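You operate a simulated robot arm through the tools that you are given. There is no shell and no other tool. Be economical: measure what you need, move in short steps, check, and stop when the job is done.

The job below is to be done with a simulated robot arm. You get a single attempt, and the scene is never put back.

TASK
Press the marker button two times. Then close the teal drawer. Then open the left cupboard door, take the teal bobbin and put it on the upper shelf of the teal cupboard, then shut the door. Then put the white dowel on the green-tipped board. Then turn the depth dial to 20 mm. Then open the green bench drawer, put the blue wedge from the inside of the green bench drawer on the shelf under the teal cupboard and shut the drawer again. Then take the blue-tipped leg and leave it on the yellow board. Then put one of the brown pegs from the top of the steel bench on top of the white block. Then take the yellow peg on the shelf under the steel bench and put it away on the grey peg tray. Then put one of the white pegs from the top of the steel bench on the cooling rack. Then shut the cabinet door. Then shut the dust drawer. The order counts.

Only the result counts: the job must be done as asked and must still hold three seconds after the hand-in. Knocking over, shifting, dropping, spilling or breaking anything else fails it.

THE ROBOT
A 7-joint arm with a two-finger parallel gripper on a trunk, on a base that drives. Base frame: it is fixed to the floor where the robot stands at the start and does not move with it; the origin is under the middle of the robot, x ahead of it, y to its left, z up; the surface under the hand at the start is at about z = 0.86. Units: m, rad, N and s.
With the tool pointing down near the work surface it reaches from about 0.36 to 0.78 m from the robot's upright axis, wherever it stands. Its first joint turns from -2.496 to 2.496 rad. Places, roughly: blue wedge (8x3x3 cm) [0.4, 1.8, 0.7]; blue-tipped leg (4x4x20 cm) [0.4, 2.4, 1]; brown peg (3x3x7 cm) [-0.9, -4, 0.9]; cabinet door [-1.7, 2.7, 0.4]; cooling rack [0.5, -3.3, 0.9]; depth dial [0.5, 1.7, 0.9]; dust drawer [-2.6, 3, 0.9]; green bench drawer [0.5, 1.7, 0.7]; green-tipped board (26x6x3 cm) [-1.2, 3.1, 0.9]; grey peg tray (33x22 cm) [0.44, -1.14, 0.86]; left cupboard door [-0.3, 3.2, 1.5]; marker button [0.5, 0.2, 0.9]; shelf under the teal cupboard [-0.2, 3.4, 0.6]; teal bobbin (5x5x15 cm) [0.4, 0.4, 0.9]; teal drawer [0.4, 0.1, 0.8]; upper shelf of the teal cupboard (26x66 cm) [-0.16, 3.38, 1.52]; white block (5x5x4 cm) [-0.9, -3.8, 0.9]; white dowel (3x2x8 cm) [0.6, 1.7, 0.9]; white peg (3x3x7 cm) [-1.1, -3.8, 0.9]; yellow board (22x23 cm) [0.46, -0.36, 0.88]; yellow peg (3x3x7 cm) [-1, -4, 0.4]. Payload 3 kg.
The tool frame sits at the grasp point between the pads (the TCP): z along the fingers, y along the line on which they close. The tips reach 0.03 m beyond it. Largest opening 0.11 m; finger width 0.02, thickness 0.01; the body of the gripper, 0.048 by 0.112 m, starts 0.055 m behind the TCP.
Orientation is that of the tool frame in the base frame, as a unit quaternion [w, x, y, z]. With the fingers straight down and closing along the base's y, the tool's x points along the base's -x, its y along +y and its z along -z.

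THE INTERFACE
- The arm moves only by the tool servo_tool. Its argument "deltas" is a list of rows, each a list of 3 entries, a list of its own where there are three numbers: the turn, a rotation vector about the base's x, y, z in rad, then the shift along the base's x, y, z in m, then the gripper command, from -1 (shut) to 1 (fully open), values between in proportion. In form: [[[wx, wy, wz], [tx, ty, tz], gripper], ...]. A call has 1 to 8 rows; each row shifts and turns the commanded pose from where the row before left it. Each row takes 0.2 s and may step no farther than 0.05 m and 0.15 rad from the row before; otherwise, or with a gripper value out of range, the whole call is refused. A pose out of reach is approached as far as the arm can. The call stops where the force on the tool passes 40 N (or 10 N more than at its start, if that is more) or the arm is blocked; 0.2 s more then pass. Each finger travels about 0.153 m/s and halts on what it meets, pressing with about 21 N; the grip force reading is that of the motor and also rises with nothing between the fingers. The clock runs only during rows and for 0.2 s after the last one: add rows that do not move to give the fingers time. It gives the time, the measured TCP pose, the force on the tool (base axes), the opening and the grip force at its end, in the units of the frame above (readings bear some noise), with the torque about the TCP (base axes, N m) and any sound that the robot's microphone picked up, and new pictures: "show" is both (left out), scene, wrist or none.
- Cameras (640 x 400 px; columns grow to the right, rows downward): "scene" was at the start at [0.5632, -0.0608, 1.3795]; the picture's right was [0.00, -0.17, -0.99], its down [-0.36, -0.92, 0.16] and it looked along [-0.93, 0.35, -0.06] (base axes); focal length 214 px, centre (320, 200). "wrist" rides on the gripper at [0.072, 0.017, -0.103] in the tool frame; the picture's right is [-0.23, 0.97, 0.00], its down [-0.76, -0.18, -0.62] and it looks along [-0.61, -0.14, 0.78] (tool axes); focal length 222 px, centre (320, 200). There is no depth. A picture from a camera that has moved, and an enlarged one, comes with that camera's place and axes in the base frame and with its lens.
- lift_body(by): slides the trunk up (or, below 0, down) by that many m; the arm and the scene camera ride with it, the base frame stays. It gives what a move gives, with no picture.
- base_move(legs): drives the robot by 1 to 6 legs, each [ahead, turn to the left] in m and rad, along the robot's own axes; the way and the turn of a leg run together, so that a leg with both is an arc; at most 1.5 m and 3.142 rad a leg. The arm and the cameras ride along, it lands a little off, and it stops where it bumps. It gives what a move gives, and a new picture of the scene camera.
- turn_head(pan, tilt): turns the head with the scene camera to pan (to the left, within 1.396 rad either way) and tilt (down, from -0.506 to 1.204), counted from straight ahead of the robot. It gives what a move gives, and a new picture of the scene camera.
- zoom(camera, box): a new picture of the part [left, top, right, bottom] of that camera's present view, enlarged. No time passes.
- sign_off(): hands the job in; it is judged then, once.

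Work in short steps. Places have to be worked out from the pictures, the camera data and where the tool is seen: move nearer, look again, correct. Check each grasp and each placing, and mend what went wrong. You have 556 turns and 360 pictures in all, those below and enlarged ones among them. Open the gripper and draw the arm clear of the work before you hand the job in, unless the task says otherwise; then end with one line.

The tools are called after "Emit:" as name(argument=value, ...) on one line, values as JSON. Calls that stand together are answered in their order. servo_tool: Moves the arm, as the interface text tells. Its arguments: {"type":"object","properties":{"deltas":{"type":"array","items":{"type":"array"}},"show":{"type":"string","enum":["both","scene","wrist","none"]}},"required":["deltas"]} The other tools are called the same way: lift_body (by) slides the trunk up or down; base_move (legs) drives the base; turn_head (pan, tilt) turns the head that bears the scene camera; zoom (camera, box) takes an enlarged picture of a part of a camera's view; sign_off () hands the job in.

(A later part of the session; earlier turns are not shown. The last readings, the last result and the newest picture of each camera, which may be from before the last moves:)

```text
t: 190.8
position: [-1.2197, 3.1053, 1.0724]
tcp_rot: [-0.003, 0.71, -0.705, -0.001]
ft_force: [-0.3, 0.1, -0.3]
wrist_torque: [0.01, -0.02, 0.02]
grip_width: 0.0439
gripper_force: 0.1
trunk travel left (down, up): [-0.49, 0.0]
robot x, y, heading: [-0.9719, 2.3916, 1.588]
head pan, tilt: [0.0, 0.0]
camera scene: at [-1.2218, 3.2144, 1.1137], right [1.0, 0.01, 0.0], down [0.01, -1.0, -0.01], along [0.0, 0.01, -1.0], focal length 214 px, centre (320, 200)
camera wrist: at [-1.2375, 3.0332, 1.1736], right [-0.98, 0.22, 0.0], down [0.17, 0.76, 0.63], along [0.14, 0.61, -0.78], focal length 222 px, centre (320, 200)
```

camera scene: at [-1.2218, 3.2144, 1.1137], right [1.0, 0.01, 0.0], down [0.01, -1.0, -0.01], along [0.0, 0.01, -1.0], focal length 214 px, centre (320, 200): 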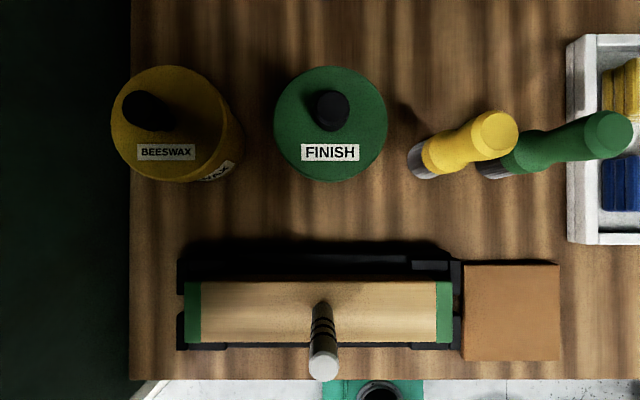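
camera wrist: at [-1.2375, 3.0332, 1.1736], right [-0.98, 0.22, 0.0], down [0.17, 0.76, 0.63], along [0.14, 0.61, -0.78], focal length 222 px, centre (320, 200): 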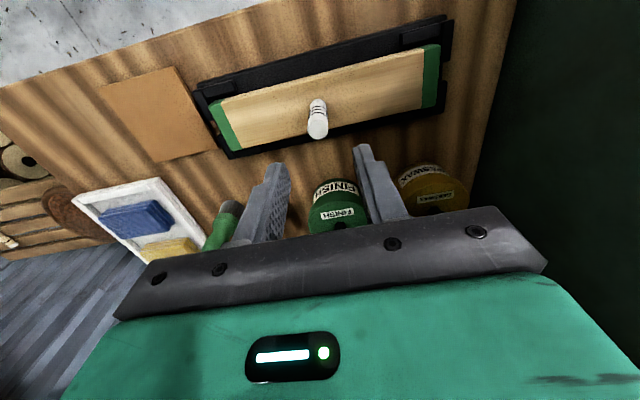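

The dowel stands on the board. I back off, raise the hand, and return to the JOINING bench for the dial.

Emit:
base_move(legs=[[-0.72, 0]])

Emit:
servo_tool(deltas=[[[0, 0, 0], [0.02, 0, 0.04], -0.2], [[0, 0, 0], [0.02, 0, 0.04], -0.2], [[0, 0, 0], [0.02, 0, 0.04], -0.2], [[0, 0, 0], [0.02, 0, 0.04], -0.2]], show="none")

Emit:
base_move(legs=[[0, -1.58], [0.75, 0]])

```text
t: 194.7
position: [-1.1993, 2.3938, 1.0716]
tcp_rot: [0.003, -0.7, 0.714, 0.002]
ft_force: [-0.3, 0.0, -1.1]
wrist_torque: [0.03, -0.03, 0.0]
grip_width: 0.0439
gripper_force: 0.1
trunk travel left (down, up): [-0.49, 0.0]
robot x, y, heading: [-0.9707, 1.6787, 1.56]
head pan, tilt: [0.0, 0.0]
camera scene: at [-1.1983, 2.501, 1.114], right [1.0, -0.02, 0.0], down [-0.02, -1.0, -0.01], along [0.0, 0.01, -1.0], focal length 214 px, centre (320, 200)
```

scene: 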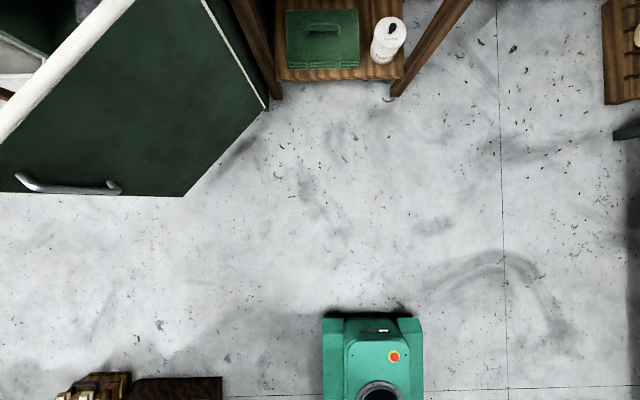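

```text
t: 195.7
position: [-1.1207, 2.3973, 1.2342]
tcp_rot: [0.004, -0.7, 0.714, 0.003]
ft_force: [-0.7, 0.3, -0.2]
wrist_torque: [0.01, -0.01, -0.01]
grip_width: 0.0442
gripper_force: 0.1
trunk travel left (down, up): [-0.49, 0.0]
robot x, y, heading: [-0.9677, 1.6746, 1.564]
head pan, tilt: [0.0, 0.0]
```

```text
t: 203.7
position: [0.4951, 1.8459, 1.2322]
tcp_rot: [0.004, 0.001, 1.0, -0.002]
ft_force: [-0.4, 1.3, 0.5]
wrist_torque: [-0.12, -0.02, 0.03]
grip_width: 0.0438
gripper_force: 0.0
trunk travel left (down, up): [-0.49, 0.0]
robot x, y, heading: [-0.2223, 1.7193, 0.015]
head pan, tilt: [0.0, 0.0]
camera scene: at [0.6049, 1.8433, 1.2743], right [0.0, -1.0, 0.0], down [-1.0, 0.0, -0.01], along [0.01, 0.0, -1.0], focal length 214 px, centre (320, 200)
```

scene: 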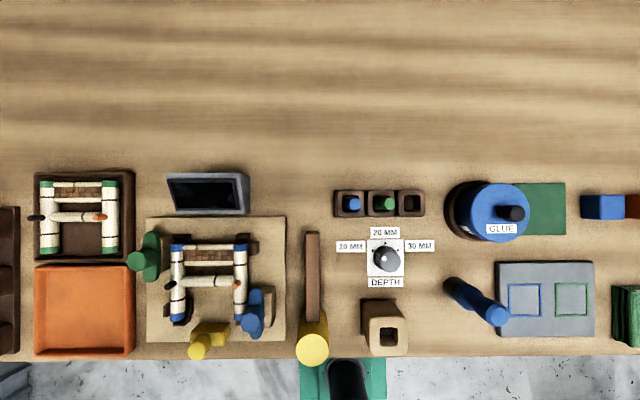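

The dial is at about (0.496, 1.72), apparently on 10 mm. I place the camera over it for a close look.

Emit:
servo_tool(deltas=[[[0, 0, 0], [-0.025, -0.04, -0.01], 0.3], [[0, 0, 0], [-0.025, -0.04, -0.01], 0.3], [[0, 0, 0], [-0.025, -0.04, -0.01], 0.3], [[0, 0, 0], [-0.025, -0.005, -0.03], 0.3], [[0, 0, 0], [-0.01, 0, -0.045], 0.3], [[0, 0, 0], [0, 0, -0.045], 0.3]], show="none")

Emit:
zoom(camera="scene", box=[220, 100, 420, 300])

```text
t: 205.1
position: [0.3844, 1.7188, 1.0843]
tcp_rot: [0.003, 0.001, 1.0, -0.002]
ft_force: [-0.5, 1.1, 0.4]
wrist_torque: [-0.01, 0.02, -0.01]
grip_width: 0.0715
gripper_force: 0.1
trunk travel left (down, up): [-0.49, 0.0]
robot x, y, heading: [-0.226, 1.724, 0.012]
head pan, tilt: [0.0, 0.0]
```

```text
2.00 times, centred on (320, 200) of scene
camera zoom: at [0.4937, 1.7169, 1.1256], right [0.0, -1.0, 0.0], down [-1.0, 0.0, -0.01], along [0.01, 0.0, -1.0], focal length 429 px, centre (320, 200)
```

zoom: 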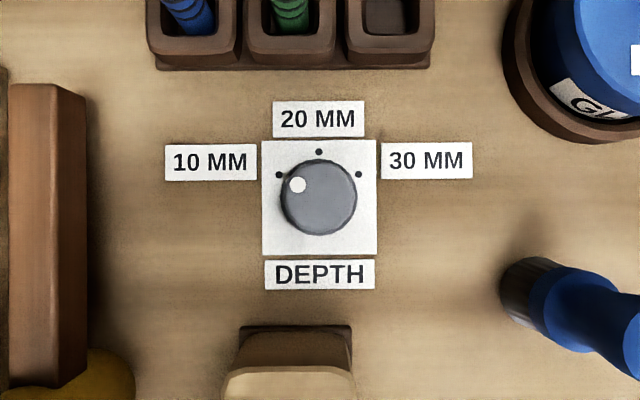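

The pointer is exactly on the 10 mm dot; 20 mm is 60° clockwise. I stow the head (pan/tilt extremes, camera high) so it clears the dowels, and move over the knob at (0.498, 1.718).

Emit:
turn_head(pan=1.39, tilt=1.2)

Emit:
servo_tool(deltas=[[[0, 0, 0], [0.045, 0, 0], 0.3], [[0, 0, 0], [0.045, 0, 0], 0.3], [[0, 0, 0], [0.024, -0.001, -0.035], 0.3], [[0, 0, 0], [0, 0, -0.045], 0.3], [[0, 0, 0], [0, 0, -0.045], 0.3]], show="wrist")

```text
t: 206.6
position: [0.3847, 1.7183, 1.0853]
tcp_rot: [0.003, 0.001, 1.0, -0.001]
ft_force: [0.0, 0.0, -0.1]
wrist_torque: [0.01, -0.02, 0.0]
grip_width: 0.0716
gripper_force: 0.1
trunk travel left (down, up): [-0.49, 0.0]
robot x, y, heading: [-0.2257, 1.7223, 0.012]
head pan, tilt: [1.389, 1.201]
camera scene: at [0.3938, 1.7722, 1.2056], right [0.01, -0.18, -0.98], down [-0.37, -0.92, 0.17], along [-0.93, 0.36, -0.07], focal length 214 px, centre (320, 200)
```

scene: 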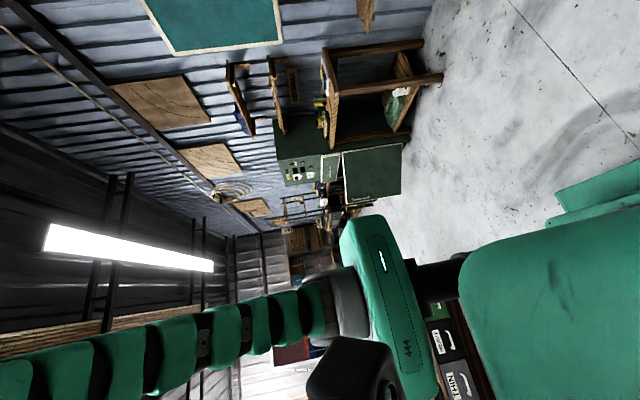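

```text
t: 207.8
position: [0.4989, 1.7211, 0.9578]
tcp_rot: [0.004, 0.001, 1.0, 0.0]
ft_force: [-0.1, 0.5, 0.2]
wrist_torque: [0.01, 0.0, -0.01]
grip_width: 0.0715
gripper_force: 0.0
trunk travel left (down, up): [-0.49, 0.0]
robot x, y, heading: [-0.2258, 1.7217, 0.012]
head pan, tilt: [1.389, 1.201]
camera wrist: at [0.4253, 1.7378, 1.0593], right [0.23, 0.97, 0.0], down [0.76, -0.18, 0.63], along [0.61, -0.14, -0.78], focal length 222 px, centre (320, 200)
```

wrist: 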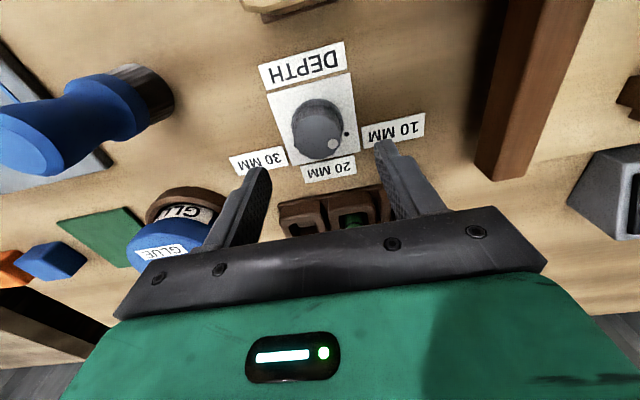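

Alignment is fine; I lower to the knob and close on it.

Emit:
servo_tool(deltas=[[[0, 0, 0], [-0.001, -0.003, -0.03], 0.3], [[0, 0, 0], [0, 0, -0.024], 0.3], [[0, 0, 0], [0, 0, 0], -1], [[0, 0, 0], [0, 0, 0], -1], [[0, 0, 0], [0, 0, 0], -1]], show="wrist")

```text
t: 209.0
position: [0.4985, 1.718, 0.9047]
tcp_rot: [0.003, 0.001, 1.0, 0.0]
ft_force: [1.8, 9.9, -7.4]
wrist_torque: [0.89, -0.64, -0.01]
grip_width: 0.0396
gripper_force: 44.6
trunk travel left (down, up): [-0.49, 0.0]
robot x, y, heading: [-0.2265, 1.722, 0.016]
head pan, tilt: [1.389, 1.201]
camera wrist: at [0.4247, 1.7356, 1.0059], right [0.23, 0.97, 0.0], down [0.76, -0.18, 0.63], along [0.61, -0.14, -0.78], focal length 222 px, centre (320, 200)
```

wrist: 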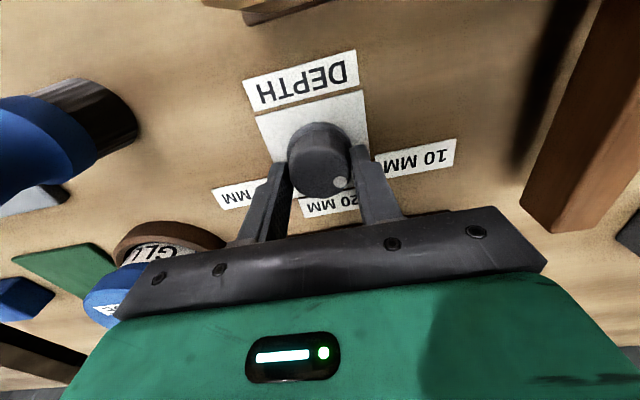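

Knob gripped. I turn clockwise 60° in seven rows.

Emit:
servo_tool(deltas=[[[0, 0, -0.15], [0, 0, 0], -1], [[0, 0, -0.15], [0, 0, 0], -1], [[0, 0, -0.15], [0, 0, 0], -1], [[0, 0, -0.15], [0, 0, 0], -1], [[0, 0, -0.15], [0, 0, 0], -1], [[0, 0, -0.15], [0, 0, 0], -1], [[0, 0, -0.147], [0, 0, 0], -1], [[0, 0, 0], [0, 0, 0], -1]], show="wrist")

```text
t: 210.8
position: [0.4982, 1.7175, 0.9037]
tcp_rot: [0.003, 0.5, 0.866, -0.003]
ft_force: [6.9, 32.7, 7.4]
wrist_torque: [1.22, -0.53, 0.01]
grip_width: 0.0394
gripper_force: 45.1
trunk travel left (down, up): [-0.49, 0.0]
robot x, y, heading: [-0.2226, 1.721, 0.01]
head pan, tilt: [1.389, 1.201]
camera wrist: at [0.4757, 1.7898, 1.0058], right [0.96, 0.29, 0.0], down [0.23, -0.74, 0.63], along [0.18, -0.6, -0.78], focal length 222 px, centre (320, 200)
```

wrist: 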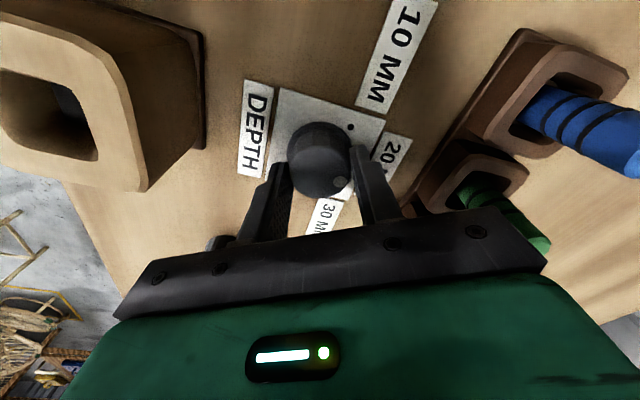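

Open, rise, and rotate the hand back for a check from above.

Emit:
servo_tool(deltas=[[[0, 0, 0], [0, 0, 0], 0.3], [[0, 0, 0], [0, 0, 0], 0.3], [[0, 0, 0], [0, 0, 0.04], 0.3], [[0, 0, 0], [0, 0, 0.05], 0.3], [[0, 0, 0], [0, 0, 0.05], 0.3], [[0, 0, 0], [0, 0, 0.04], 0.3]], show="none")

Emit:
servo_tool(deltas=[[[0, 0, 0.15], [-0.015, 0, 0], 0.3], [[0, 0, 0.15], [-0.015, 0, 0], 0.3], [[0, 0, 0.15], [-0.015, 0, 0], 0.3], [[0, 0, 0.15], [-0.015, 0, 0], 0.3], [[0, 0, 0.15], [-0.015, 0, 0], 0.3], [[0, 0, 0.15], [-0.015, 0, 0], 0.3], [[0, 0, 0.147], [-0.02, 0, 0], 0.3]], show="none")

Emit:
turn_head(pan=0, tilt=0)

Emit:
zoom(camera="scene", box=[220, 100, 420, 300])

```text
t: 212.2
position: [0.5018, 1.7141, 1.0799]
tcp_rot: [0.003, 0.501, 0.865, -0.004]
ft_force: [-0.5, -0.4, -0.1]
wrist_torque: [-0.02, -0.01, 0.0]
grip_width: 0.0717
gripper_force: 0.0
trunk travel left (down, up): [-0.49, 0.0]
robot x, y, heading: [-0.2265, 1.7169, 0.016]
head pan, tilt: [1.389, 1.201]
```

```text
t: 213.8
position: [0.3875, 1.716, 1.0845]
tcp_rot: [0.003, -0.001, 1.0, -0.002]
ft_force: [-0.5, 0.6, 0.6]
wrist_torque: [-0.01, 0.05, 0.03]
grip_width: 0.0714
gripper_force: 0.1
trunk travel left (down, up): [-0.49, 0.0]
robot x, y, heading: [-0.2255, 1.7236, 0.009]
head pan, tilt: [1.389, 1.201]
```

```text
t: 215.3
position: [0.3879, 1.7146, 1.0842]
tcp_rot: [0.004, 0.001, 1.0, -0.001]
ft_force: [-0.3, -0.7, 0.0]
wrist_torque: [-0.02, 0.01, -0.01]
grip_width: 0.0715
gripper_force: 0.2
trunk travel left (down, up): [-0.49, 0.0]
robot x, y, heading: [-0.2265, 1.7206, 0.008]
head pan, tilt: [0.0, 0.0]
camera scene: at [0.4974, 1.7139, 1.1259], right [0.0, -1.0, 0.0], down [-1.0, 0.0, -0.01], along [0.01, 0.0, -1.0], focal length 214 px, centre (320, 200)
```

scene: 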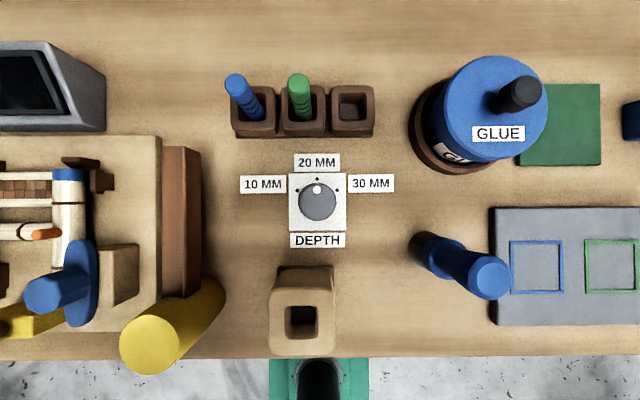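

```text
2.00 times, centred on (320, 200) of scene
camera zoom: at [0.4974, 1.7139, 1.1259], right [0.0, -1.0, 0.0], down [-1.0, 0.0, -0.01], along [0.01, 0.0, -1.0], focal length 429 px, centre (320, 200)
```

zoom: 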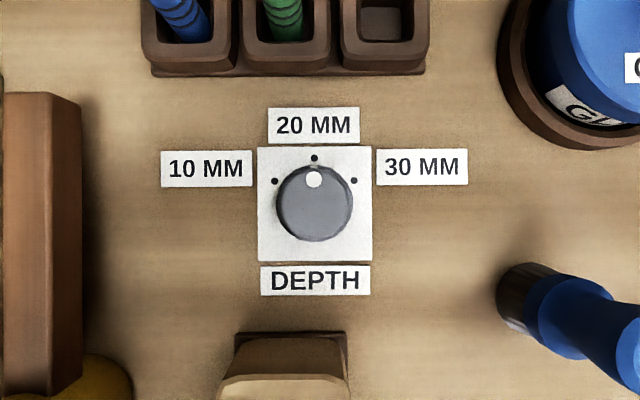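

The dial reads 20 mm. Next, the green drawer: I back away 0.35 m, then turn the hand horizontal, rolled so the fingers close vertically on the handle.

Emit:
base_move(legs=[[-0.38, 0]])

Emit:
servo_tool(deltas=[[[0, -0.1428, 0], [0.01, 0, 0], 0], [[0, -0.1428, 0], [0.01, 0, 0], 0], [[0, -0.1428, 0], [0.01, 0, 0], 0], [[0, -0.1428, 0], [0.01, 0, 0], 0], [[0, -0.1428, 0], [0.01, 0, 0], 0], [[0, -0.1428, 0], [0.01, 0, 0], 0], [[0, -0.1428, 0], [0.01, 0, 0], 0], [[0, -0.1428, 0], [0.01, 0, 0], 0]], show="none")

Emit:
servo_tool(deltas=[[[0, -0.1428, 0], [0, 0, 0], 0], [[0, -0.1428, 0], [0, 0, 0], 0], [[0, -0.1428, 0], [0, 0, 0], 0]], show="none")

Emit:
lift_body(by=-0.3)

```text
t: 217.7
position: [0.0047, 1.7067, 1.0838]
tcp_rot: [0.004, 0.005, 1.0, 0.0]
ft_force: [-0.1, 0.5, -1.3]
wrist_torque: [-0.03, 0.05, 0.01]
grip_width: 0.0711
gripper_force: 0.1
trunk travel left (down, up): [-0.49, 0.0]
robot x, y, heading: [-0.6075, 1.718, 0.002]
head pan, tilt: [0.0, 0.0]
camera scene: at [0.1125, 1.7047, 1.126], right [-0.01, -1.0, 0.0], down [-1.0, 0.01, -0.01], along [0.01, 0.0, -1.0], focal length 214 px, centre (320, 200)
```

scene: 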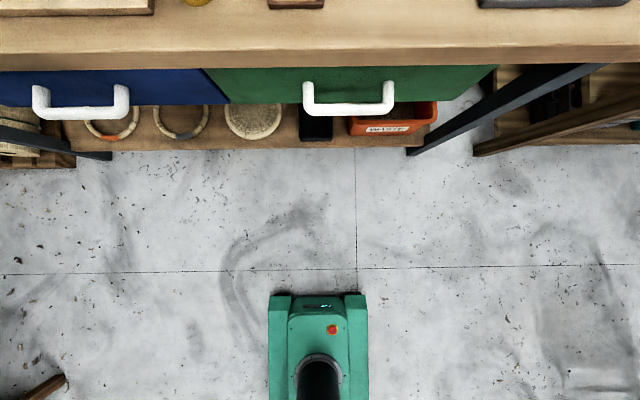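

```text
t: 219.5
position: [0.0846, 1.7083, 1.0853]
tcp_rot: [0.545, 0.004, 0.838, 0.002]
ft_force: [-0.4, -0.1, 0.5]
wrist_torque: [0.0, -0.05, -0.01]
grip_width: 0.0548
gripper_force: 0.1
trunk travel left (down, up): [-0.49, 0.0]
robot x, y, heading: [-0.6089, 1.717, 0.006]
head pan, tilt: [0.0, 0.0]
```

```text
t: 220.3
position: [0.0832, 1.7086, 1.0848]
tcp_rot: [0.711, 0.005, 0.703, 0.002]
ft_force: [-0.1, 0.4, -0.1]
wrist_torque: [0.02, 0.0, -0.01]
grip_width: 0.0549
gripper_force: 0.0
trunk travel left (down, up): [-0.49, 0.0]
robot x, y, heading: [-0.6057, 1.7195, 0.005]
head pan, tilt: [0.0, 0.0]
```

```text
t: 223.3
position: [0.0813, 1.708, 0.7858]
tcp_rot: [0.709, 0.004, 0.705, 0.003]
ft_force: [-0.1, 0.8, 0.5]
wrist_torque: [-0.02, 0.0, 0.02]
grip_width: 0.0552
gripper_force: 0.1
trunk travel left (down, up): [-0.19, 0.3]
robot x, y, heading: [-0.6083, 1.7173, 0.009]
head pan, tilt: [0.0, 0.0]
```

Emit:
servo_tool(deltas=[[[0, 0, 0], [0, -0.04, 0], 0]], show="scene")

```text
t: 223.7
position: [0.0819, 1.6693, 0.7828]
tcp_rot: [0.709, 0.004, 0.705, 0.002]
ft_force: [-0.7, 0.5, 0.2]
wrist_torque: [0.0, -0.01, -0.04]
grip_width: 0.0552
gripper_force: 0.0
trunk travel left (down, up): [-0.19, 0.3]
robot x, y, heading: [-0.6092, 1.7179, 0.001]
head pan, tilt: [0.0, 0.0]
camera scene: at [0.0408, 1.6667, 0.8942], right [0.0, -1.0, -0.01], down [0.01, 0.01, -1.0], along [1.0, 0.0, 0.01], focal length 214 px, centre (320, 200)
```

scene: 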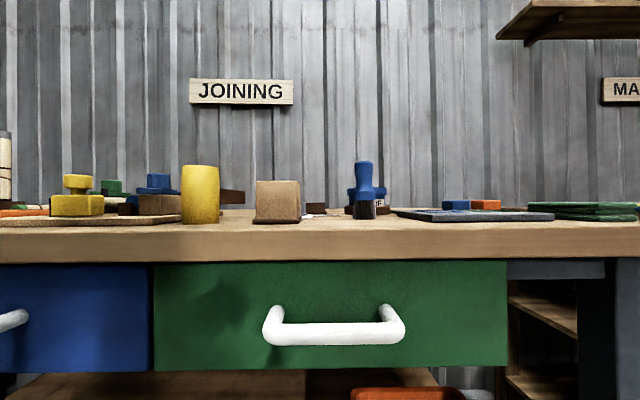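

The handle bar sits at z≈0.759, y 1.585–1.72, x≈0.262. I roll the hand 90°.

Emit:
servo_tool(deltas=[[[0.1428, 0, 0], [0, 0, 0], 0], [[0.1428, 0, 0], [0, 0, 0], 0], [[0.1428, 0, 0], [0, 0, 0], 0], [[0.1428, 0, 0], [0, 0, 0], 0], [[0.1428, 0, 0], [0, 0, 0], 0], [[0.1428, 0, 0], [0, 0, 0], 0], [[0.1428, 0, 0], [0, 0, 0], 0], [[0.1428, 0, 0], [0, 0, 0], 0]], show="none")

Emit:
servo_tool(deltas=[[[0.1428, 0, 0], [0, -0.005, -0.008], 0], [[0.1428, 0, 0], [0, -0.005, -0.008], 0], [[0.1428, 0, 0], [0, -0.004, -0.008], 0]])

```text
t: 225.5
position: [0.0822, 1.6686, 0.7858]
tcp_rot: [0.594, 0.387, 0.592, 0.383]
ft_force: [0.3, 0.8, -0.2]
wrist_torque: [0.02, 0.0, -0.02]
grip_width: 0.0552
gripper_force: 0.1
trunk travel left (down, up): [-0.19, 0.3]
robot x, y, heading: [-0.6085, 1.7192, 0.005]
head pan, tilt: [0.0, 0.0]
```

```text
t: 226.3
position: [0.0829, 1.6543, 0.7577]
tcp_rot: [0.498, 0.505, 0.496, 0.501]
ft_force: [-0.2, 0.0, -0.6]
wrist_torque: [-0.02, 0.0, 0.02]
grip_width: 0.055
gripper_force: 0.0
trunk travel left (down, up): [-0.19, 0.3]
robot x, y, heading: [-0.6059, 1.7199, 0.003]
head pan, tilt: [0.0, 0.0]
camera scene: at [0.0415, 1.543, 0.7591], right [0.0, 0.01, -1.0], down [0.01, 1.0, 0.01], along [1.0, -0.01, 0.0], focal length 214 px, centre (320, 200)
camera wrist: at [-0.0204, 1.7274, 0.7761], right [0.0, -0.24, 0.97], down [-0.63, -0.76, -0.18], along [0.78, -0.61, -0.15], focal length 222 px, centre (320, 200)
```

scene: 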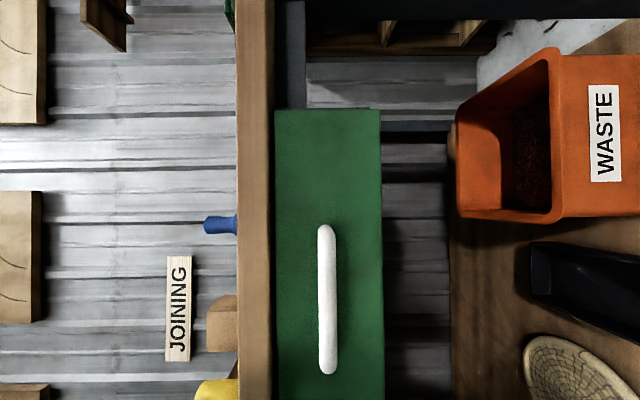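
wrist: 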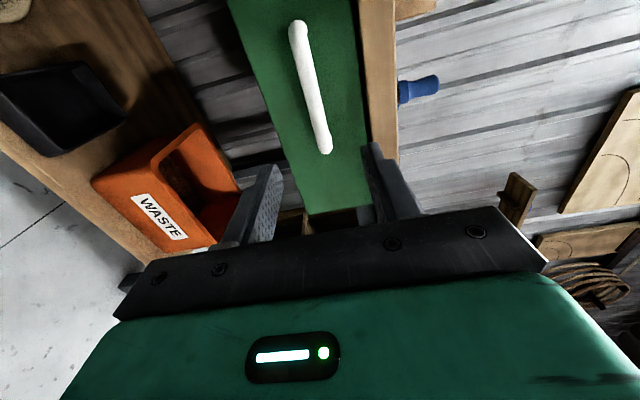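

The bar is at z≈0.752. I advance and grip it.

Emit:
servo_tool(deltas=[[[0, 0, 0], [0.045, 0, -0.005], 0], [[0, 0, 0], [0.045, 0, 0], 0], [[0, 0, 0], [0.045, 0, 0], 0], [[0, 0, 0], [0.04, 0, 0], 0], [[0, 0, 0], [0, 0, 0], -1], [[0, 0, 0], [0, 0, 0], -1], [[0, 0, 0], [0, 0, 0], -1]], show="wrist")

```text
t: 227.9
position: [0.258, 1.6541, 0.7509]
tcp_rot: [0.496, 0.506, 0.499, 0.499]
ft_force: [-2.3, 6.5, -29.0]
wrist_torque: [-0.48, 0.52, -0.29]
grip_width: 0.02
gripper_force: 44.4
trunk travel left (down, up): [-0.19, 0.3]
robot x, y, heading: [-0.6121, 1.7186, 0.0]
head pan, tilt: [0.0, 0.0]
camera wrist: at [0.1552, 1.7274, 0.7677], right [0.01, -0.24, 0.97], down [-0.63, -0.76, -0.18], along [0.78, -0.61, -0.16], focal length 222 px, centre (320, 200)
```

wrist: 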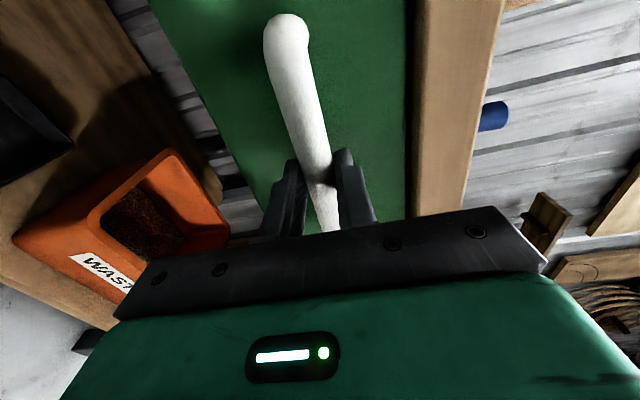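

Gripped. I pull the drawer out with the arm.

Emit:
servo_tool(deltas=[[[0, 0, 0], [-0.02, 0, -0.002], -1], [[0, 0, 0], [-0.04, 0, 0], -1], [[0, 0, 0], [-0.04, 0, 0], -1], [[0, 0, 0], [-0.04, 0, 0], -1], [[0, 0, 0], [-0.04, 0, 0], -1], [[0, 0, 0], [-0.03, 0, 0], -1]], show="scene")

```text
t: 228.5
position: [0.2105, 1.6539, 0.7511]
tcp_rot: [0.494, 0.508, 0.501, 0.497]
ft_force: [2.9, 1.3, -18.9]
wrist_torque: [-0.48, 0.29, -0.02]
grip_width: 0.02
gripper_force: 45.2
trunk travel left (down, up): [-0.19, 0.3]
robot x, y, heading: [-0.6077, 1.7182, 0.005]
head pan, tilt: [0.0, 0.0]
stopped in row 2: the force on the tool passed its limit at 48 N (the readings are from after the stop); the commanded pose is now the measured one
camera scene: at [0.1685, 1.5425, 0.7512], right [-0.02, 0.01, -1.0], down [0.01, 1.0, 0.01], along [1.0, -0.01, -0.02], focal length 214 px, centre (320, 200)
```

scene: 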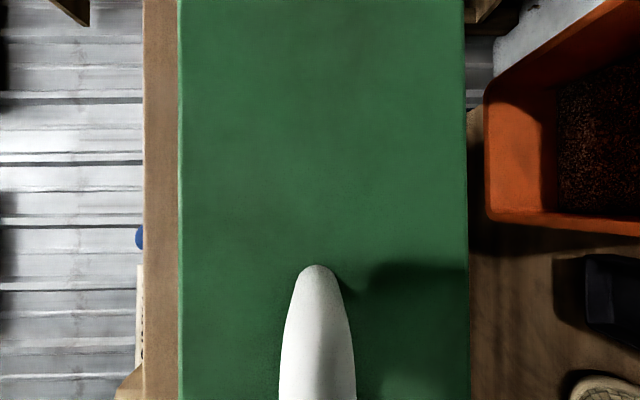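

It opens; I pull more gently in 2 cm rows.

Emit:
servo_tool(deltas=[[[0, 0, 0], [-0.015, 0, -0.003], -1], [[0, 0, 0], [-0.02, 0, 0], -1], [[0, 0, 0], [-0.02, 0, 0], -1], [[0, 0, 0], [-0.02, 0, 0], -1], [[0, 0, 0], [-0.02, 0, 0], -1], [[0, 0, 0], [-0.02, 0, 0], -1], [[0, 0, 0], [-0.02, 0, 0], -1]], show="none")

```text
t: 230.1
position: [0.0748, 1.6527, 0.7499]
tcp_rot: [0.494, 0.508, 0.5, 0.497]
ft_force: [-2.6, 10.6, -31.8]
wrist_torque: [-0.52, 0.44, -0.55]
grip_width: 0.0197
gripper_force: 45.1
trunk travel left (down, up): [-0.19, 0.3]
robot x, y, heading: [-0.6078, 1.7164, 0.003]
head pan, tilt: [0.0, 0.0]
```

Opened 18 cm; I pull 7 cm more by driving back.

Emit:
base_move(legs=[[-0.07, 0]])

```text
t: 231.6
position: [0.0017, 1.6534, 0.7501]
tcp_rot: [0.494, 0.507, 0.502, 0.497]
ft_force: [-0.7, -0.8, -10.3]
wrist_torque: [-0.68, 0.2, 0.34]
grip_width: 0.0199
gripper_force: 45.0
trunk travel left (down, up): [-0.19, 0.3]
robot x, y, heading: [-0.6789, 1.7198, 0.001]
head pan, tilt: [0.0, 0.0]
stopped in leg 1: the force on the tool passed its limit at 45 N (the readings are from after the stop); the commanded pose is now the measured one
camera scene: at [-0.0386, 1.5411, 0.7514], right [-0.02, 0.01, -1.0], down [0.0, 1.0, 0.01], along [1.0, 0.0, -0.02], focal length 214 px, centre (320, 200)
```

scene: 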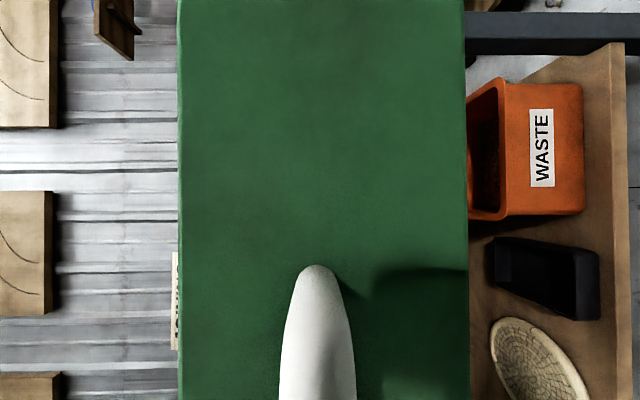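

About 25 cm open. I release, drive back, raise the trunk and look down into the drawer.

Emit:
servo_tool(deltas=[[[0, 0, 0], [0, 0, 0], 0.3], [[0, 0, 0], [0, 0, 0], 0.3], [[0, 0, 0], [0, 0, 0], 0.3]], show="none")

Emit:
base_move(legs=[[-0.15, 0]])

Emit:
lift_body(by=0.3)

Emit:
servo_tool(deltas=[[[-0.1428, 0, 0], [0, 0, 0.01], 0], [[-0.1428, 0, 0], [0, 0, 0.01], 0], [[-0.1428, 0, 0], [0, 0, 0.01], 0], [[-0.1428, 0, 0], [0, 0, 0.01], 0], [[-0.1428, 0, 0], [0, 0, 0.01], 0], [[-0.1428, 0, 0], [0, 0, 0.01], 0], [[-0.1428, 0, 0], [0, 0, 0.01], 0], [[-0.1428, 0, 0], [0, 0, 0.01], 0]], show="none")

Emit:
servo_tool(deltas=[[[-0.1428, 0, 0], [0, 0, 0], 0], [[-0.1428, 0, 0], [0, 0, 0], 0], [[-0.1428, 0, 0], [0, 0, 0], 0], [[0, 0.1428, 0], [0, 0.01, 0], 0], [[0, 0.1428, 0], [0, 0.01, 0], 0], [[0, 0.1428, 0], [0, 0.01, 0], 0], [[0, 0.1428, 0], [0, 0.01, 0], 0], [[0, 0.1428, 0], [0, 0.01, 0], 0]], show="none")

Emit:
servo_tool(deltas=[[[0, 0.1428, 0], [0, 0.01, 0], 0], [[0, 0.1428, 0], [0, 0.01, 0], 0], [[0, 0.1428, 0], [0, 0.01, 0], 0], [[0, 0.1428, 0], [0, 0.01, 0], 0], [[0, 0.1428, 0], [0, 0, 0], 0], [[0, 0.1428, 0], [0, 0, 0], 0]], show="scene")

```text
t: 232.4
position: [0.0022, 1.6519, 0.751]
tcp_rot: [0.495, 0.508, 0.5, 0.497]
ft_force: [0.2, 0.0, 0.0]
wrist_torque: [-0.02, -0.02, 0.0]
grip_width: 0.0716
gripper_force: 0.1
trunk travel left (down, up): [-0.19, 0.3]
robot x, y, heading: [-0.6807, 1.7173, 0.001]
head pan, tilt: [0.0, 0.0]
```

```text
t: 233.7
position: [-0.1443, 1.6523, 0.751]
tcp_rot: [0.495, 0.508, 0.5, 0.497]
ft_force: [-0.2, -0.4, 0.1]
wrist_torque: [0.0, 0.01, 0.0]
grip_width: 0.0715
gripper_force: 0.2
trunk travel left (down, up): [-0.19, 0.3]
robot x, y, heading: [-0.8246, 1.7186, 0.004]
head pan, tilt: [0.0, 0.0]
camera scene: at [-0.1859, 1.5393, 0.7524], right [-0.02, 0.01, -1.0], down [0.01, 1.0, 0.01], along [1.0, -0.01, -0.02], focal length 214 px, centre (320, 200)
```

scene: 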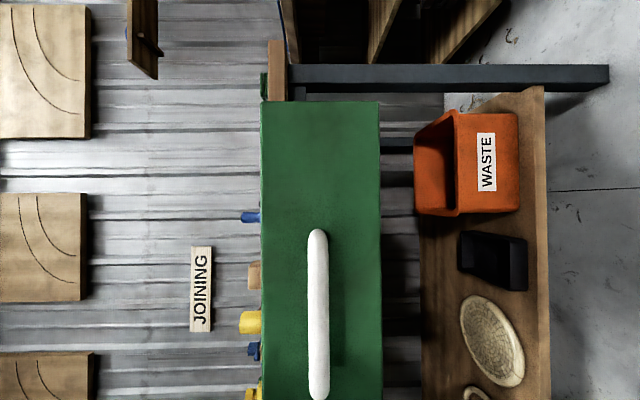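

```text
t: 236.7
position: [-0.1441, 1.6513, 1.0516]
tcp_rot: [0.495, 0.508, 0.5, 0.497]
ft_force: [-0.4, -1.1, 0.3]
wrist_torque: [0.0, 0.0, -0.01]
grip_width: 0.0718
gripper_force: 0.1
trunk travel left (down, up): [-0.49, 0.0]
robot x, y, heading: [-0.8286, 1.7167, 0.0]
head pan, tilt: [0.0, 0.0]
```

```text
t: 238.5
position: [-0.1452, 1.6496, 1.1337]
tcp_rot: [0.691, 0.161, 0.69, 0.146]
ft_force: [-0.8, 0.9, -0.4]
wrist_torque: [-0.03, 0.0, -0.02]
grip_width: 0.0549
gripper_force: 0.0
trunk travel left (down, up): [-0.49, 0.0]
robot x, y, heading: [-0.8247, 1.7132, 0.003]
head pan, tilt: [0.0, 0.0]
```

```text
t: 240.3
position: [-0.1452, 1.7019, 1.1307]
tcp_rot: [0.416, 0.007, 0.909, -0.004]
ft_force: [0.2, -0.3, 0.5]
wrist_torque: [0.0, 0.0, 0.0]
grip_width: 0.0551
gripper_force: 0.1
trunk travel left (down, up): [-0.49, 0.0]
robot x, y, heading: [-0.8255, 1.7216, 0.004]
head pan, tilt: [0.0, 0.0]
```

```text
t: 241.7
position: [-0.1428, 1.7415, 1.1317]
tcp_rot: [0.001, 0.006, 1.0, -0.008]
ft_force: [-0.5, -0.2, 0.9]
wrist_torque: [-0.01, 0.02, -0.01]
grip_width: 0.055
gripper_force: 0.1
trunk travel left (down, up): [-0.49, 0.0]
robot x, y, heading: [-0.8287, 1.7198, 0.003]
head pan, tilt: [0.0, 0.0]
camera scene: at [-0.0349, 1.7389, 1.1733], right [-0.01, -1.0, 0.02], down [-1.0, 0.01, 0.0], along [0.0, -0.02, -1.0], focal length 214 px, centre (320, 200)
```

scene: 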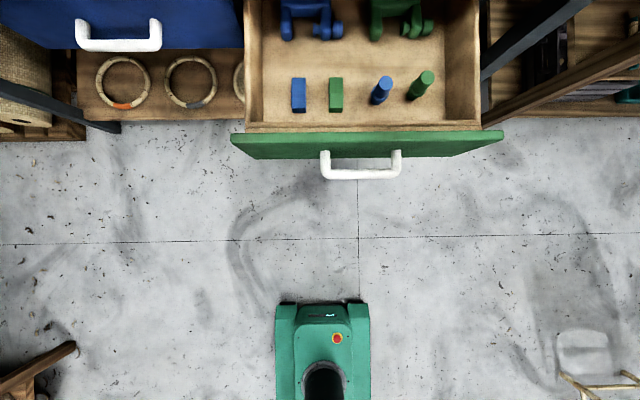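

The drawer holds a blue wedge near (0.183, 1.776). I drive 0.3 m ahead and look closer from above it.

Emit:
base_move(legs=[[0.29, 0]])

Emit:
zoom(camera="wrist", box=[160, 0, 480, 200])

```text
t: 243.8
position: [0.1544, 1.7386, 1.1325]
tcp_rot: [0.003, 0.007, 1.0, -0.007]
ft_force: [0.0, 0.2, -0.8]
wrist_torque: [-0.02, 0.02, 0.0]
grip_width: 0.0549
gripper_force: 0.1
trunk travel left (down, up): [-0.49, 0.0]
robot x, y, heading: [-0.53, 1.7182, -0.005]
head pan, tilt: [0.0, 0.0]
camera scene: at [0.2639, 1.7368, 1.1735], right [-0.01, -1.0, 0.02], down [-1.0, 0.01, -0.01], along [0.01, -0.02, -1.0], focal length 214 px, centre (320, 200)
```

scene: 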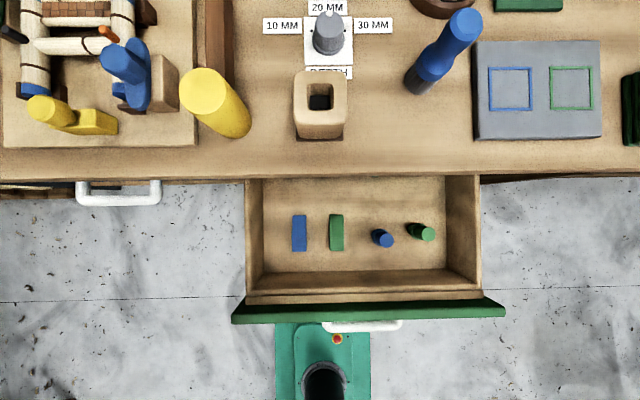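

```text
2.00 times, centred on (320, 100) of wrist
camera zoom: at [0.0816, 1.7589, 1.2332], right [0.24, 0.97, -0.01], down [0.76, -0.18, 0.63], along [0.61, -0.16, -0.78], focal length 444 px, centre (320, 400)
```

zoom: 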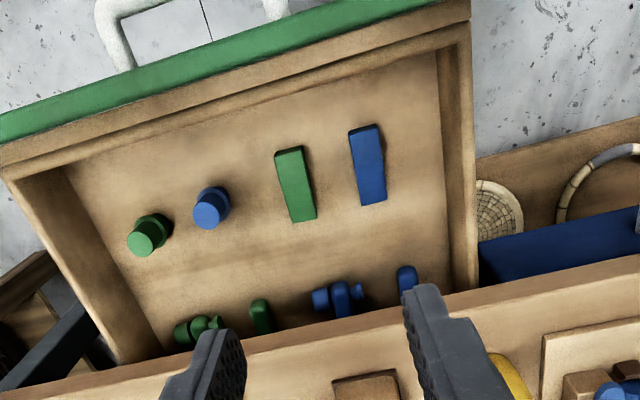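

The wedge centres at about (0.195, 1.774), low in the drawer (top z≈0.69–0.72). I stow the head, pitch the hand forward 0.5 rad so it clears the bench edge, and come over the wedge.

Emit:
turn_head(pan=1.39, tilt=1.2)

Emit:
servo_tool(deltas=[[[0, -0.125, 0], [0.01, 0.012, -0.02], 0], [[0, -0.125, 0], [0.01, 0.012, -0.04], 0], [[0, -0.125, 0], [0.01, 0.011, -0.04], 0], [[0, -0.125, 0], [0.008, 0, -0.04], 0], [[0, 0, 0], [0, 0, -0.045], 0], [[0, 0, 0], [0, 0, -0.045], 0]], show="wrist")

```text
t: 245.3
position: [0.1547, 1.7387, 1.1327]
tcp_rot: [0.002, 0.007, 1.0, -0.008]
ft_force: [1.2, -0.3, -0.5]
wrist_torque: [-0.01, 0.04, 0.03]
grip_width: 0.0548
gripper_force: 0.0
trunk travel left (down, up): [-0.49, 0.0]
robot x, y, heading: [-0.5307, 1.7144, -0.003]
head pan, tilt: [1.389, 1.201]
camera scene: at [0.1644, 1.7945, 1.2525], right [0.0, -0.2, -0.98], down [-0.38, -0.91, 0.18], along [-0.93, 0.37, -0.08], focal length 214 px, centre (320, 200)
```

scene: 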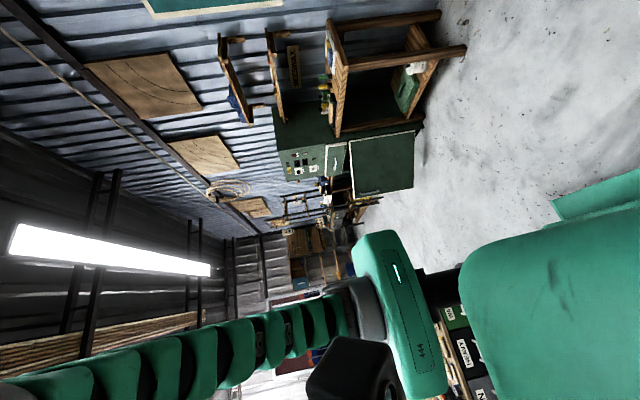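

```text
t: 246.7
position: [0.1952, 1.7729, 0.9041]
tcp_rot: [0.25, 0.007, 0.968, -0.006]
ft_force: [-0.6, 0.1, 0.8]
wrist_torque: [-0.03, -0.02, -0.02]
grip_width: 0.0547
gripper_force: 0.1
trunk travel left (down, up): [-0.49, 0.0]
robot x, y, heading: [-0.5242, 1.7197, -0.005]
head pan, tilt: [1.389, 1.201]
camera wrist: at [0.0811, 1.792, 0.9579], right [0.22, 0.97, 0.1], down [0.36, -0.18, 0.92], along [0.91, -0.16, -0.39], focal length 222 px, centre (320, 200)
```

wrist: 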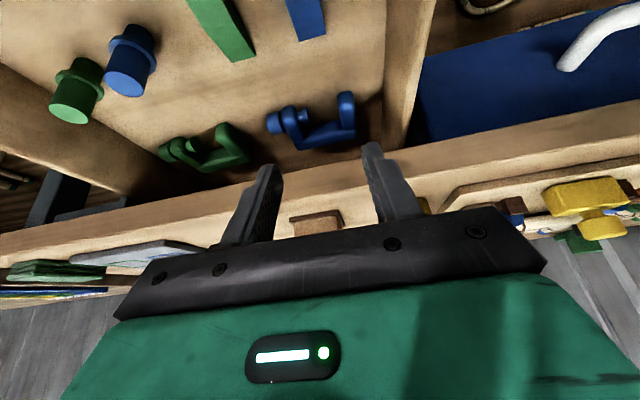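

Emit:
servo_tool(deltas=[[[0, 0, 0], [-0.008, 0, -0.045], 0], [[0, 0, 0], [0, 0, -0.045], 0], [[0, 0, 0], [0, 0, -0.03], 0]], show="wrist")

```text
t: 247.5
position: [0.1878, 1.7737, 0.7836]
tcp_rot: [0.252, 0.009, 0.968, -0.006]
ft_force: [-0.2, -1.0, 0.5]
wrist_torque: [0.08, 0.03, 0.05]
grip_width: 0.0552
gripper_force: 0.0
trunk travel left (down, up): [-0.49, 0.0]
robot x, y, heading: [-0.5301, 1.7183, -0.002]
head pan, tilt: [1.389, 1.201]
camera wrist: at [0.0733, 1.7924, 0.8377], right [0.22, 0.97, 0.1], down [0.36, -0.18, 0.92], along [0.91, -0.16, -0.39], focal length 222 px, centre (320, 200)
```

wrist: 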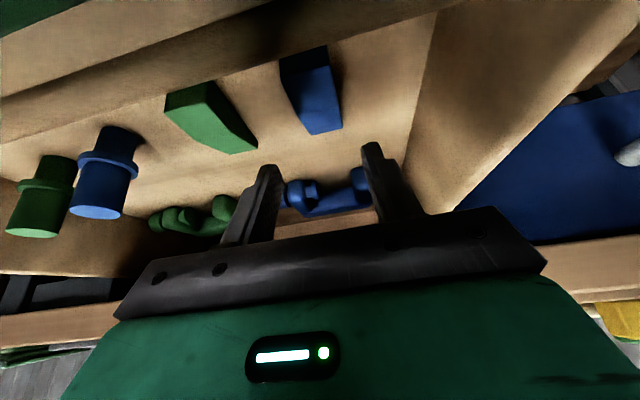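

The wedge is between the fingers' paths; I lower 5.5 cm and then feel for the floor.

Emit:
servo_tool(deltas=[[[0, 0, 0], [-0.005, 0.001, -0.03], 0], [[0, 0, 0], [0, 0, -0.025], 0], [[0, 0, 0], [0, 0, -0.006], 0]], show="wrist")

```text
t: 247.8
position: [0.1906, 1.7749, 0.7774]
tcp_rot: [0.258, 0.007, 0.966, -0.005]
ft_force: [3.5, -4.4, 26.0]
wrist_torque: [0.6, 3.41, 0.54]
grip_width: 0.0549
gripper_force: 0.0
trunk travel left (down, up): [-0.49, 0.0]
robot x, y, heading: [-0.529, 1.7148, -0.002]
head pan, tilt: [1.389, 1.201]
stopped in row 1: the force on the tool passed its limit at 98 N (the readings are from after the stop); the commanded pose is now the measured one
camera wrist: at [0.0759, 1.7945, 0.8296], right [0.21, 0.97, 0.11], down [0.35, -0.18, 0.92], along [0.91, -0.16, -0.38], focal length 222 px, centre (320, 200)
```

wrist: 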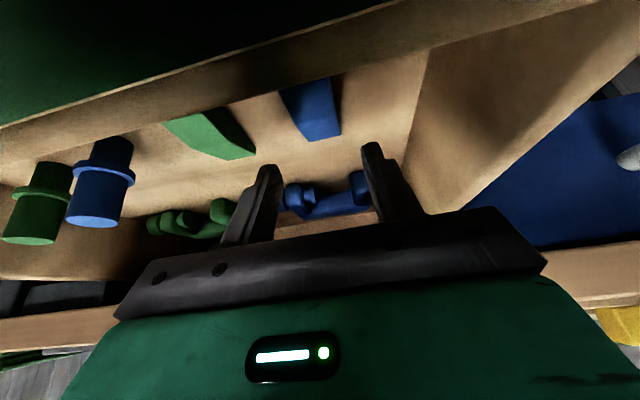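

The wrist-camera side of the hand struck the drawer's front wall. I rise, square the hand to vertical, and turn it by 180° so the bulky parts clear both the drawer front and the bench edge.

Emit:
servo_tool(deltas=[[[0, 0, 0], [0, 0, 0.04], 0], [[0, 0, 0], [0, 0, 0.05], 0], [[0, 0.13, 0], [-0.01, 0, 0.05], 0], [[0, 0.13, 0], [-0.01, 0, 0.03], 0], [[0, 0.13, 0], [0, 0, 0.03], 0], [[0, 0.13, 0], [0, 0, 0.03], 0]], show="none")

Emit:
servo_tool(deltas=[[[0, 0, 0.148], [0, 0, 0], 0], [[0, 0, 0.148], [0, 0, 0], 0], [[0, 0, 0.148], [0, 0, 0], 0], [[0, 0, 0.148], [0, 0, 0], 0], [[0, 0, 0.148], [0, 0, 0], 0], [[0, 0, 0.148], [0, 0, 0], 0], [[0, 0, 0.148], [0, 0, 0], 0], [[0, 0, 0.148], [0, 0, 0], 0]], show="none")

Emit:
servo_tool(deltas=[[[0, 0, 0.148], [0, 0, 0], 0], [[0, 0, 0.148], [0, 0, 0], 0], [[0, 0, 0.148], [0, 0, 0], 0], [[0, 0, 0.148], [0, 0, 0], 0], [[0, 0, 0.148], [0, 0, 0], 0], [[0, 0, 0.148], [0, 0, 0], 0], [[0, 0, 0.148], [0, 0, 0], 0], [[0, 0, 0.148], [0, 0, 0], 0]], show="none")

Emit:
servo_tool(deltas=[[[0, 0, 0.148], [0, 0, 0], 0], [[0, 0, 0.148], [0, 0, 0], 0], [[0, 0, 0.148], [0, 0, 0], 0], [[0, 0, 0.148], [0, 0, 0], 0], [[0, 0, 0.148], [0, 0, 0], 0]], show="wrist")

```text
refused: row 3 steps farther than a row can; nothing moved
```

```text
t: 249.2
position: [0.1915, 1.7789, 0.7748]
tcp_rot: [0.236, -0.364, 0.895, 0.104]
ft_force: [1.4, 6.9, 2.8]
wrist_torque: [-0.21, 0.25, -2.99]
grip_width: 0.055
gripper_force: 0.0
trunk travel left (down, up): [-0.49, 0.0]
robot x, y, heading: [-0.5265, 1.7178, -0.001]
head pan, tilt: [1.389, 1.201]
stopped in row 6: the force on the tool passed its limit at 65 N (the readings are from after the stop); the commanded pose is now the measured one
```

```text
t: 249.5
position: [0.1935, 1.7818, 0.7769]
tcp_rot: [0.234, -0.367, 0.893, 0.113]
ft_force: [1.9, 10.0, 3.1]
wrist_torque: [-0.24, 0.29, -3.75]
grip_width: 0.055
gripper_force: 0.0
trunk travel left (down, up): [-0.49, 0.0]
robot x, y, heading: [-0.5285, 1.7202, -0.003]
head pan, tilt: [1.389, 1.201]
stopped in row 1: the force on the tool passed its limit at 61 N (the readings are from after the stop); the commanded pose is now the measured one
```

```text
t: 249.8
position: [0.1943, 1.7815, 0.7771]
tcp_rot: [0.234, -0.37, 0.891, 0.124]
ft_force: [1.8, 9.0, 3.6]
wrist_torque: [-0.27, 0.32, -3.88]
grip_width: 0.0549
gripper_force: 0.0
trunk travel left (down, up): [-0.49, 0.0]
robot x, y, heading: [-0.5275, 1.7144, -0.004]
head pan, tilt: [1.389, 1.201]
stopped in row 1: the force on the tool passed its limit at 61 N (the readings are from after the stop); the commanded pose is now the measured one
camera wrist: at [0.1036, 1.7103, 0.8295], right [-0.56, 0.81, 0.16], down [0.4, 0.09, 0.91], along [0.73, 0.57, -0.37], focal length 222 px, centre (320, 200)
```

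wrist: 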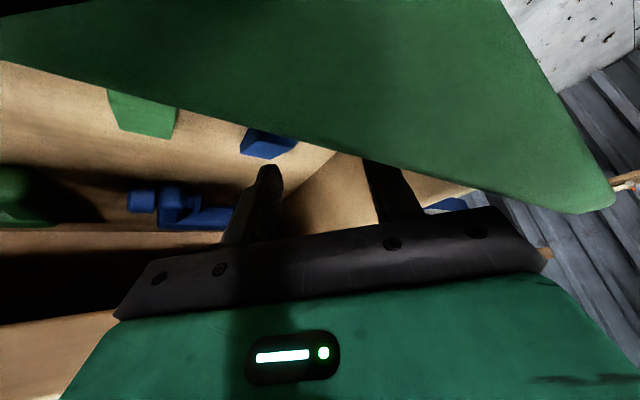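

A refused first call let the turn run while low, touching the drawer wall. I rise straight up now and inspect.

Emit:
servo_tool(deltas=[[[0, 0, 0], [0, 0, 0.04], 0], [[0, 0, 0], [0, 0, 0.045], 0], [[0, 0, 0], [0, 0, 0.045], 0], [[0, 0, 0], [0, 0, 0.045], 0], [[0, 0, 0], [0, 0, 0.045], 0], [[0, 0, 0], [0, 0, 0.045], 0]], show="wrist")

```text
t: 251.2
position: [0.1916, 1.7832, 1.0431]
tcp_rot: [0.232, -0.371, 0.891, 0.123]
ft_force: [-0.5, -0.1, -0.4]
wrist_torque: [0.04, 0.02, -0.01]
grip_width: 0.0552
gripper_force: 0.2
trunk travel left (down, up): [-0.49, 0.0]
robot x, y, heading: [-0.527, 1.7149, 0.001]
head pan, tilt: [1.389, 1.201]
camera wrist: at [0.101, 1.7106, 1.0944], right [-0.56, 0.81, 0.16], down [0.4, 0.09, 0.91], along [0.73, 0.58, -0.37], focal length 222 px, centre (320, 200)
```

wrist: 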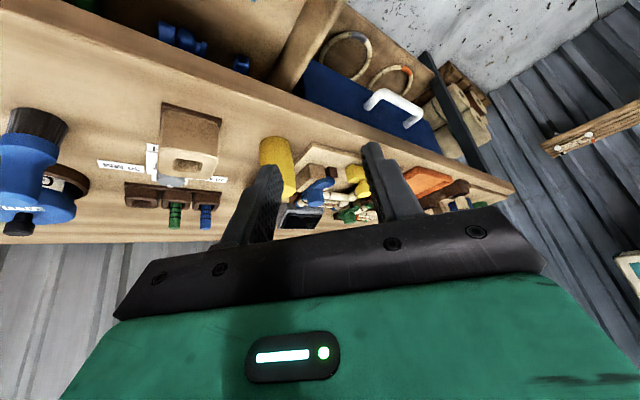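

I level the hand with four small rotations about the proper axis.

Emit:
servo_tool(deltas=[[[-0.1023, 0.0842, 0], [0, 0, 0], 0], [[-0.1023, 0.0842, 0], [0, 0, 0], 0], [[-0.1023, 0.0842, 0], [0, 0, 0], 0], [[-0.1023, 0.0842, 0], [-0.01, -0.01, 0.03], 0]], show="none")

```text
t: 252.2
position: [0.1824, 1.7703, 1.0732]
tcp_rot: [0.001, -0.384, 0.923, 0.001]
ft_force: [1.3, 0.5, 0.5]
wrist_torque: [0.0, 0.0, -0.01]
grip_width: 0.0551
gripper_force: 0.0
trunk travel left (down, up): [-0.49, 0.0]
robot x, y, heading: [-0.5256, 1.7177, -0.005]
head pan, tilt: [1.389, 1.201]
```

Level, yaw 0.79 rad. I continue turning to 180° at this safe height.

Emit:
servo_tool(deltas=[[[0, 0, 0.147], [0, 0, 0], 0], [[0, 0, 0.147], [0, 0, 0], 0], [[0, 0, 0.147], [0, 0, 0], 0], [[0, 0, 0.147], [0, 0, 0], 0], [[0, 0, 0.147], [0, 0, 0], 0], [[0, 0, 0.147], [0, 0, 0], 0], [[0, 0, 0.147], [0, 0, 0], 0], [[0, 0, 0.147], [0, 0, 0], 0]], show="none")

Emit:
servo_tool(deltas=[[[0, 0, 0.147], [0, 0, 0], 0], [[0, 0, 0.147], [0, 0, 0], 0], [[0, 0, 0.147], [0, 0, 0], 0], [[0, 0, 0.147], [0, 0, 0], 0], [[0, 0, 0.147], [0, 0, 0], 0], [[0, 0, 0.147], [0, 0, 0], 0], [[0, 0, 0.147], [0, 0, 0], 0], [[0, 0, 0.147], [0, 0, 0], 0]], show="wrist")

```text
t: 254.0
position: [0.183, 1.7718, 1.0711]
tcp_rot: [-0.001, 0.833, -0.553, -0.003]
ft_force: [-0.4, -0.4, -0.2]
wrist_torque: [0.0, -0.01, -0.02]
grip_width: 0.055
gripper_force: 0.0
trunk travel left (down, up): [-0.49, 0.0]
robot x, y, heading: [-0.5272, 1.717, 0.0]
head pan, tilt: [1.389, 1.201]
```

```text
t: 255.8
position: [0.1832, 1.7713, 1.0717]
tcp_rot: [0.0, 1.0, 0.001, -0.003]
ft_force: [-0.1, -0.2, 0.0]
wrist_torque: [0.0, 0.0, -0.04]
grip_width: 0.0551
gripper_force: 0.1
trunk travel left (down, up): [-0.49, 0.0]
robot x, y, heading: [-0.5302, 1.7208, 0.003]
head pan, tilt: [1.389, 1.201]
camera wrist: at [0.2566, 1.7547, 1.173], right [-0.22, -0.97, 0.0], down [-0.76, 0.18, 0.63], along [-0.61, 0.14, -0.78], focal length 222 px, centre (320, 200)
```

wrist: 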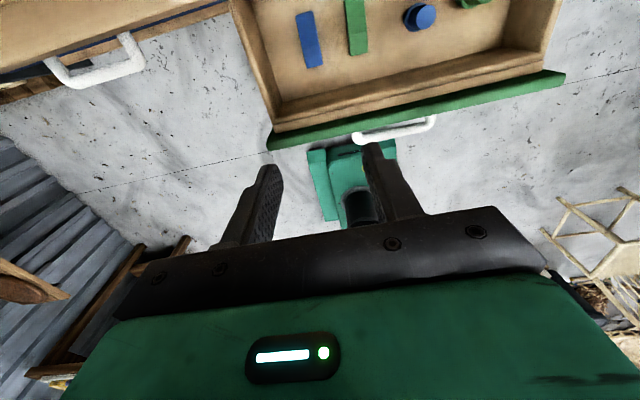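

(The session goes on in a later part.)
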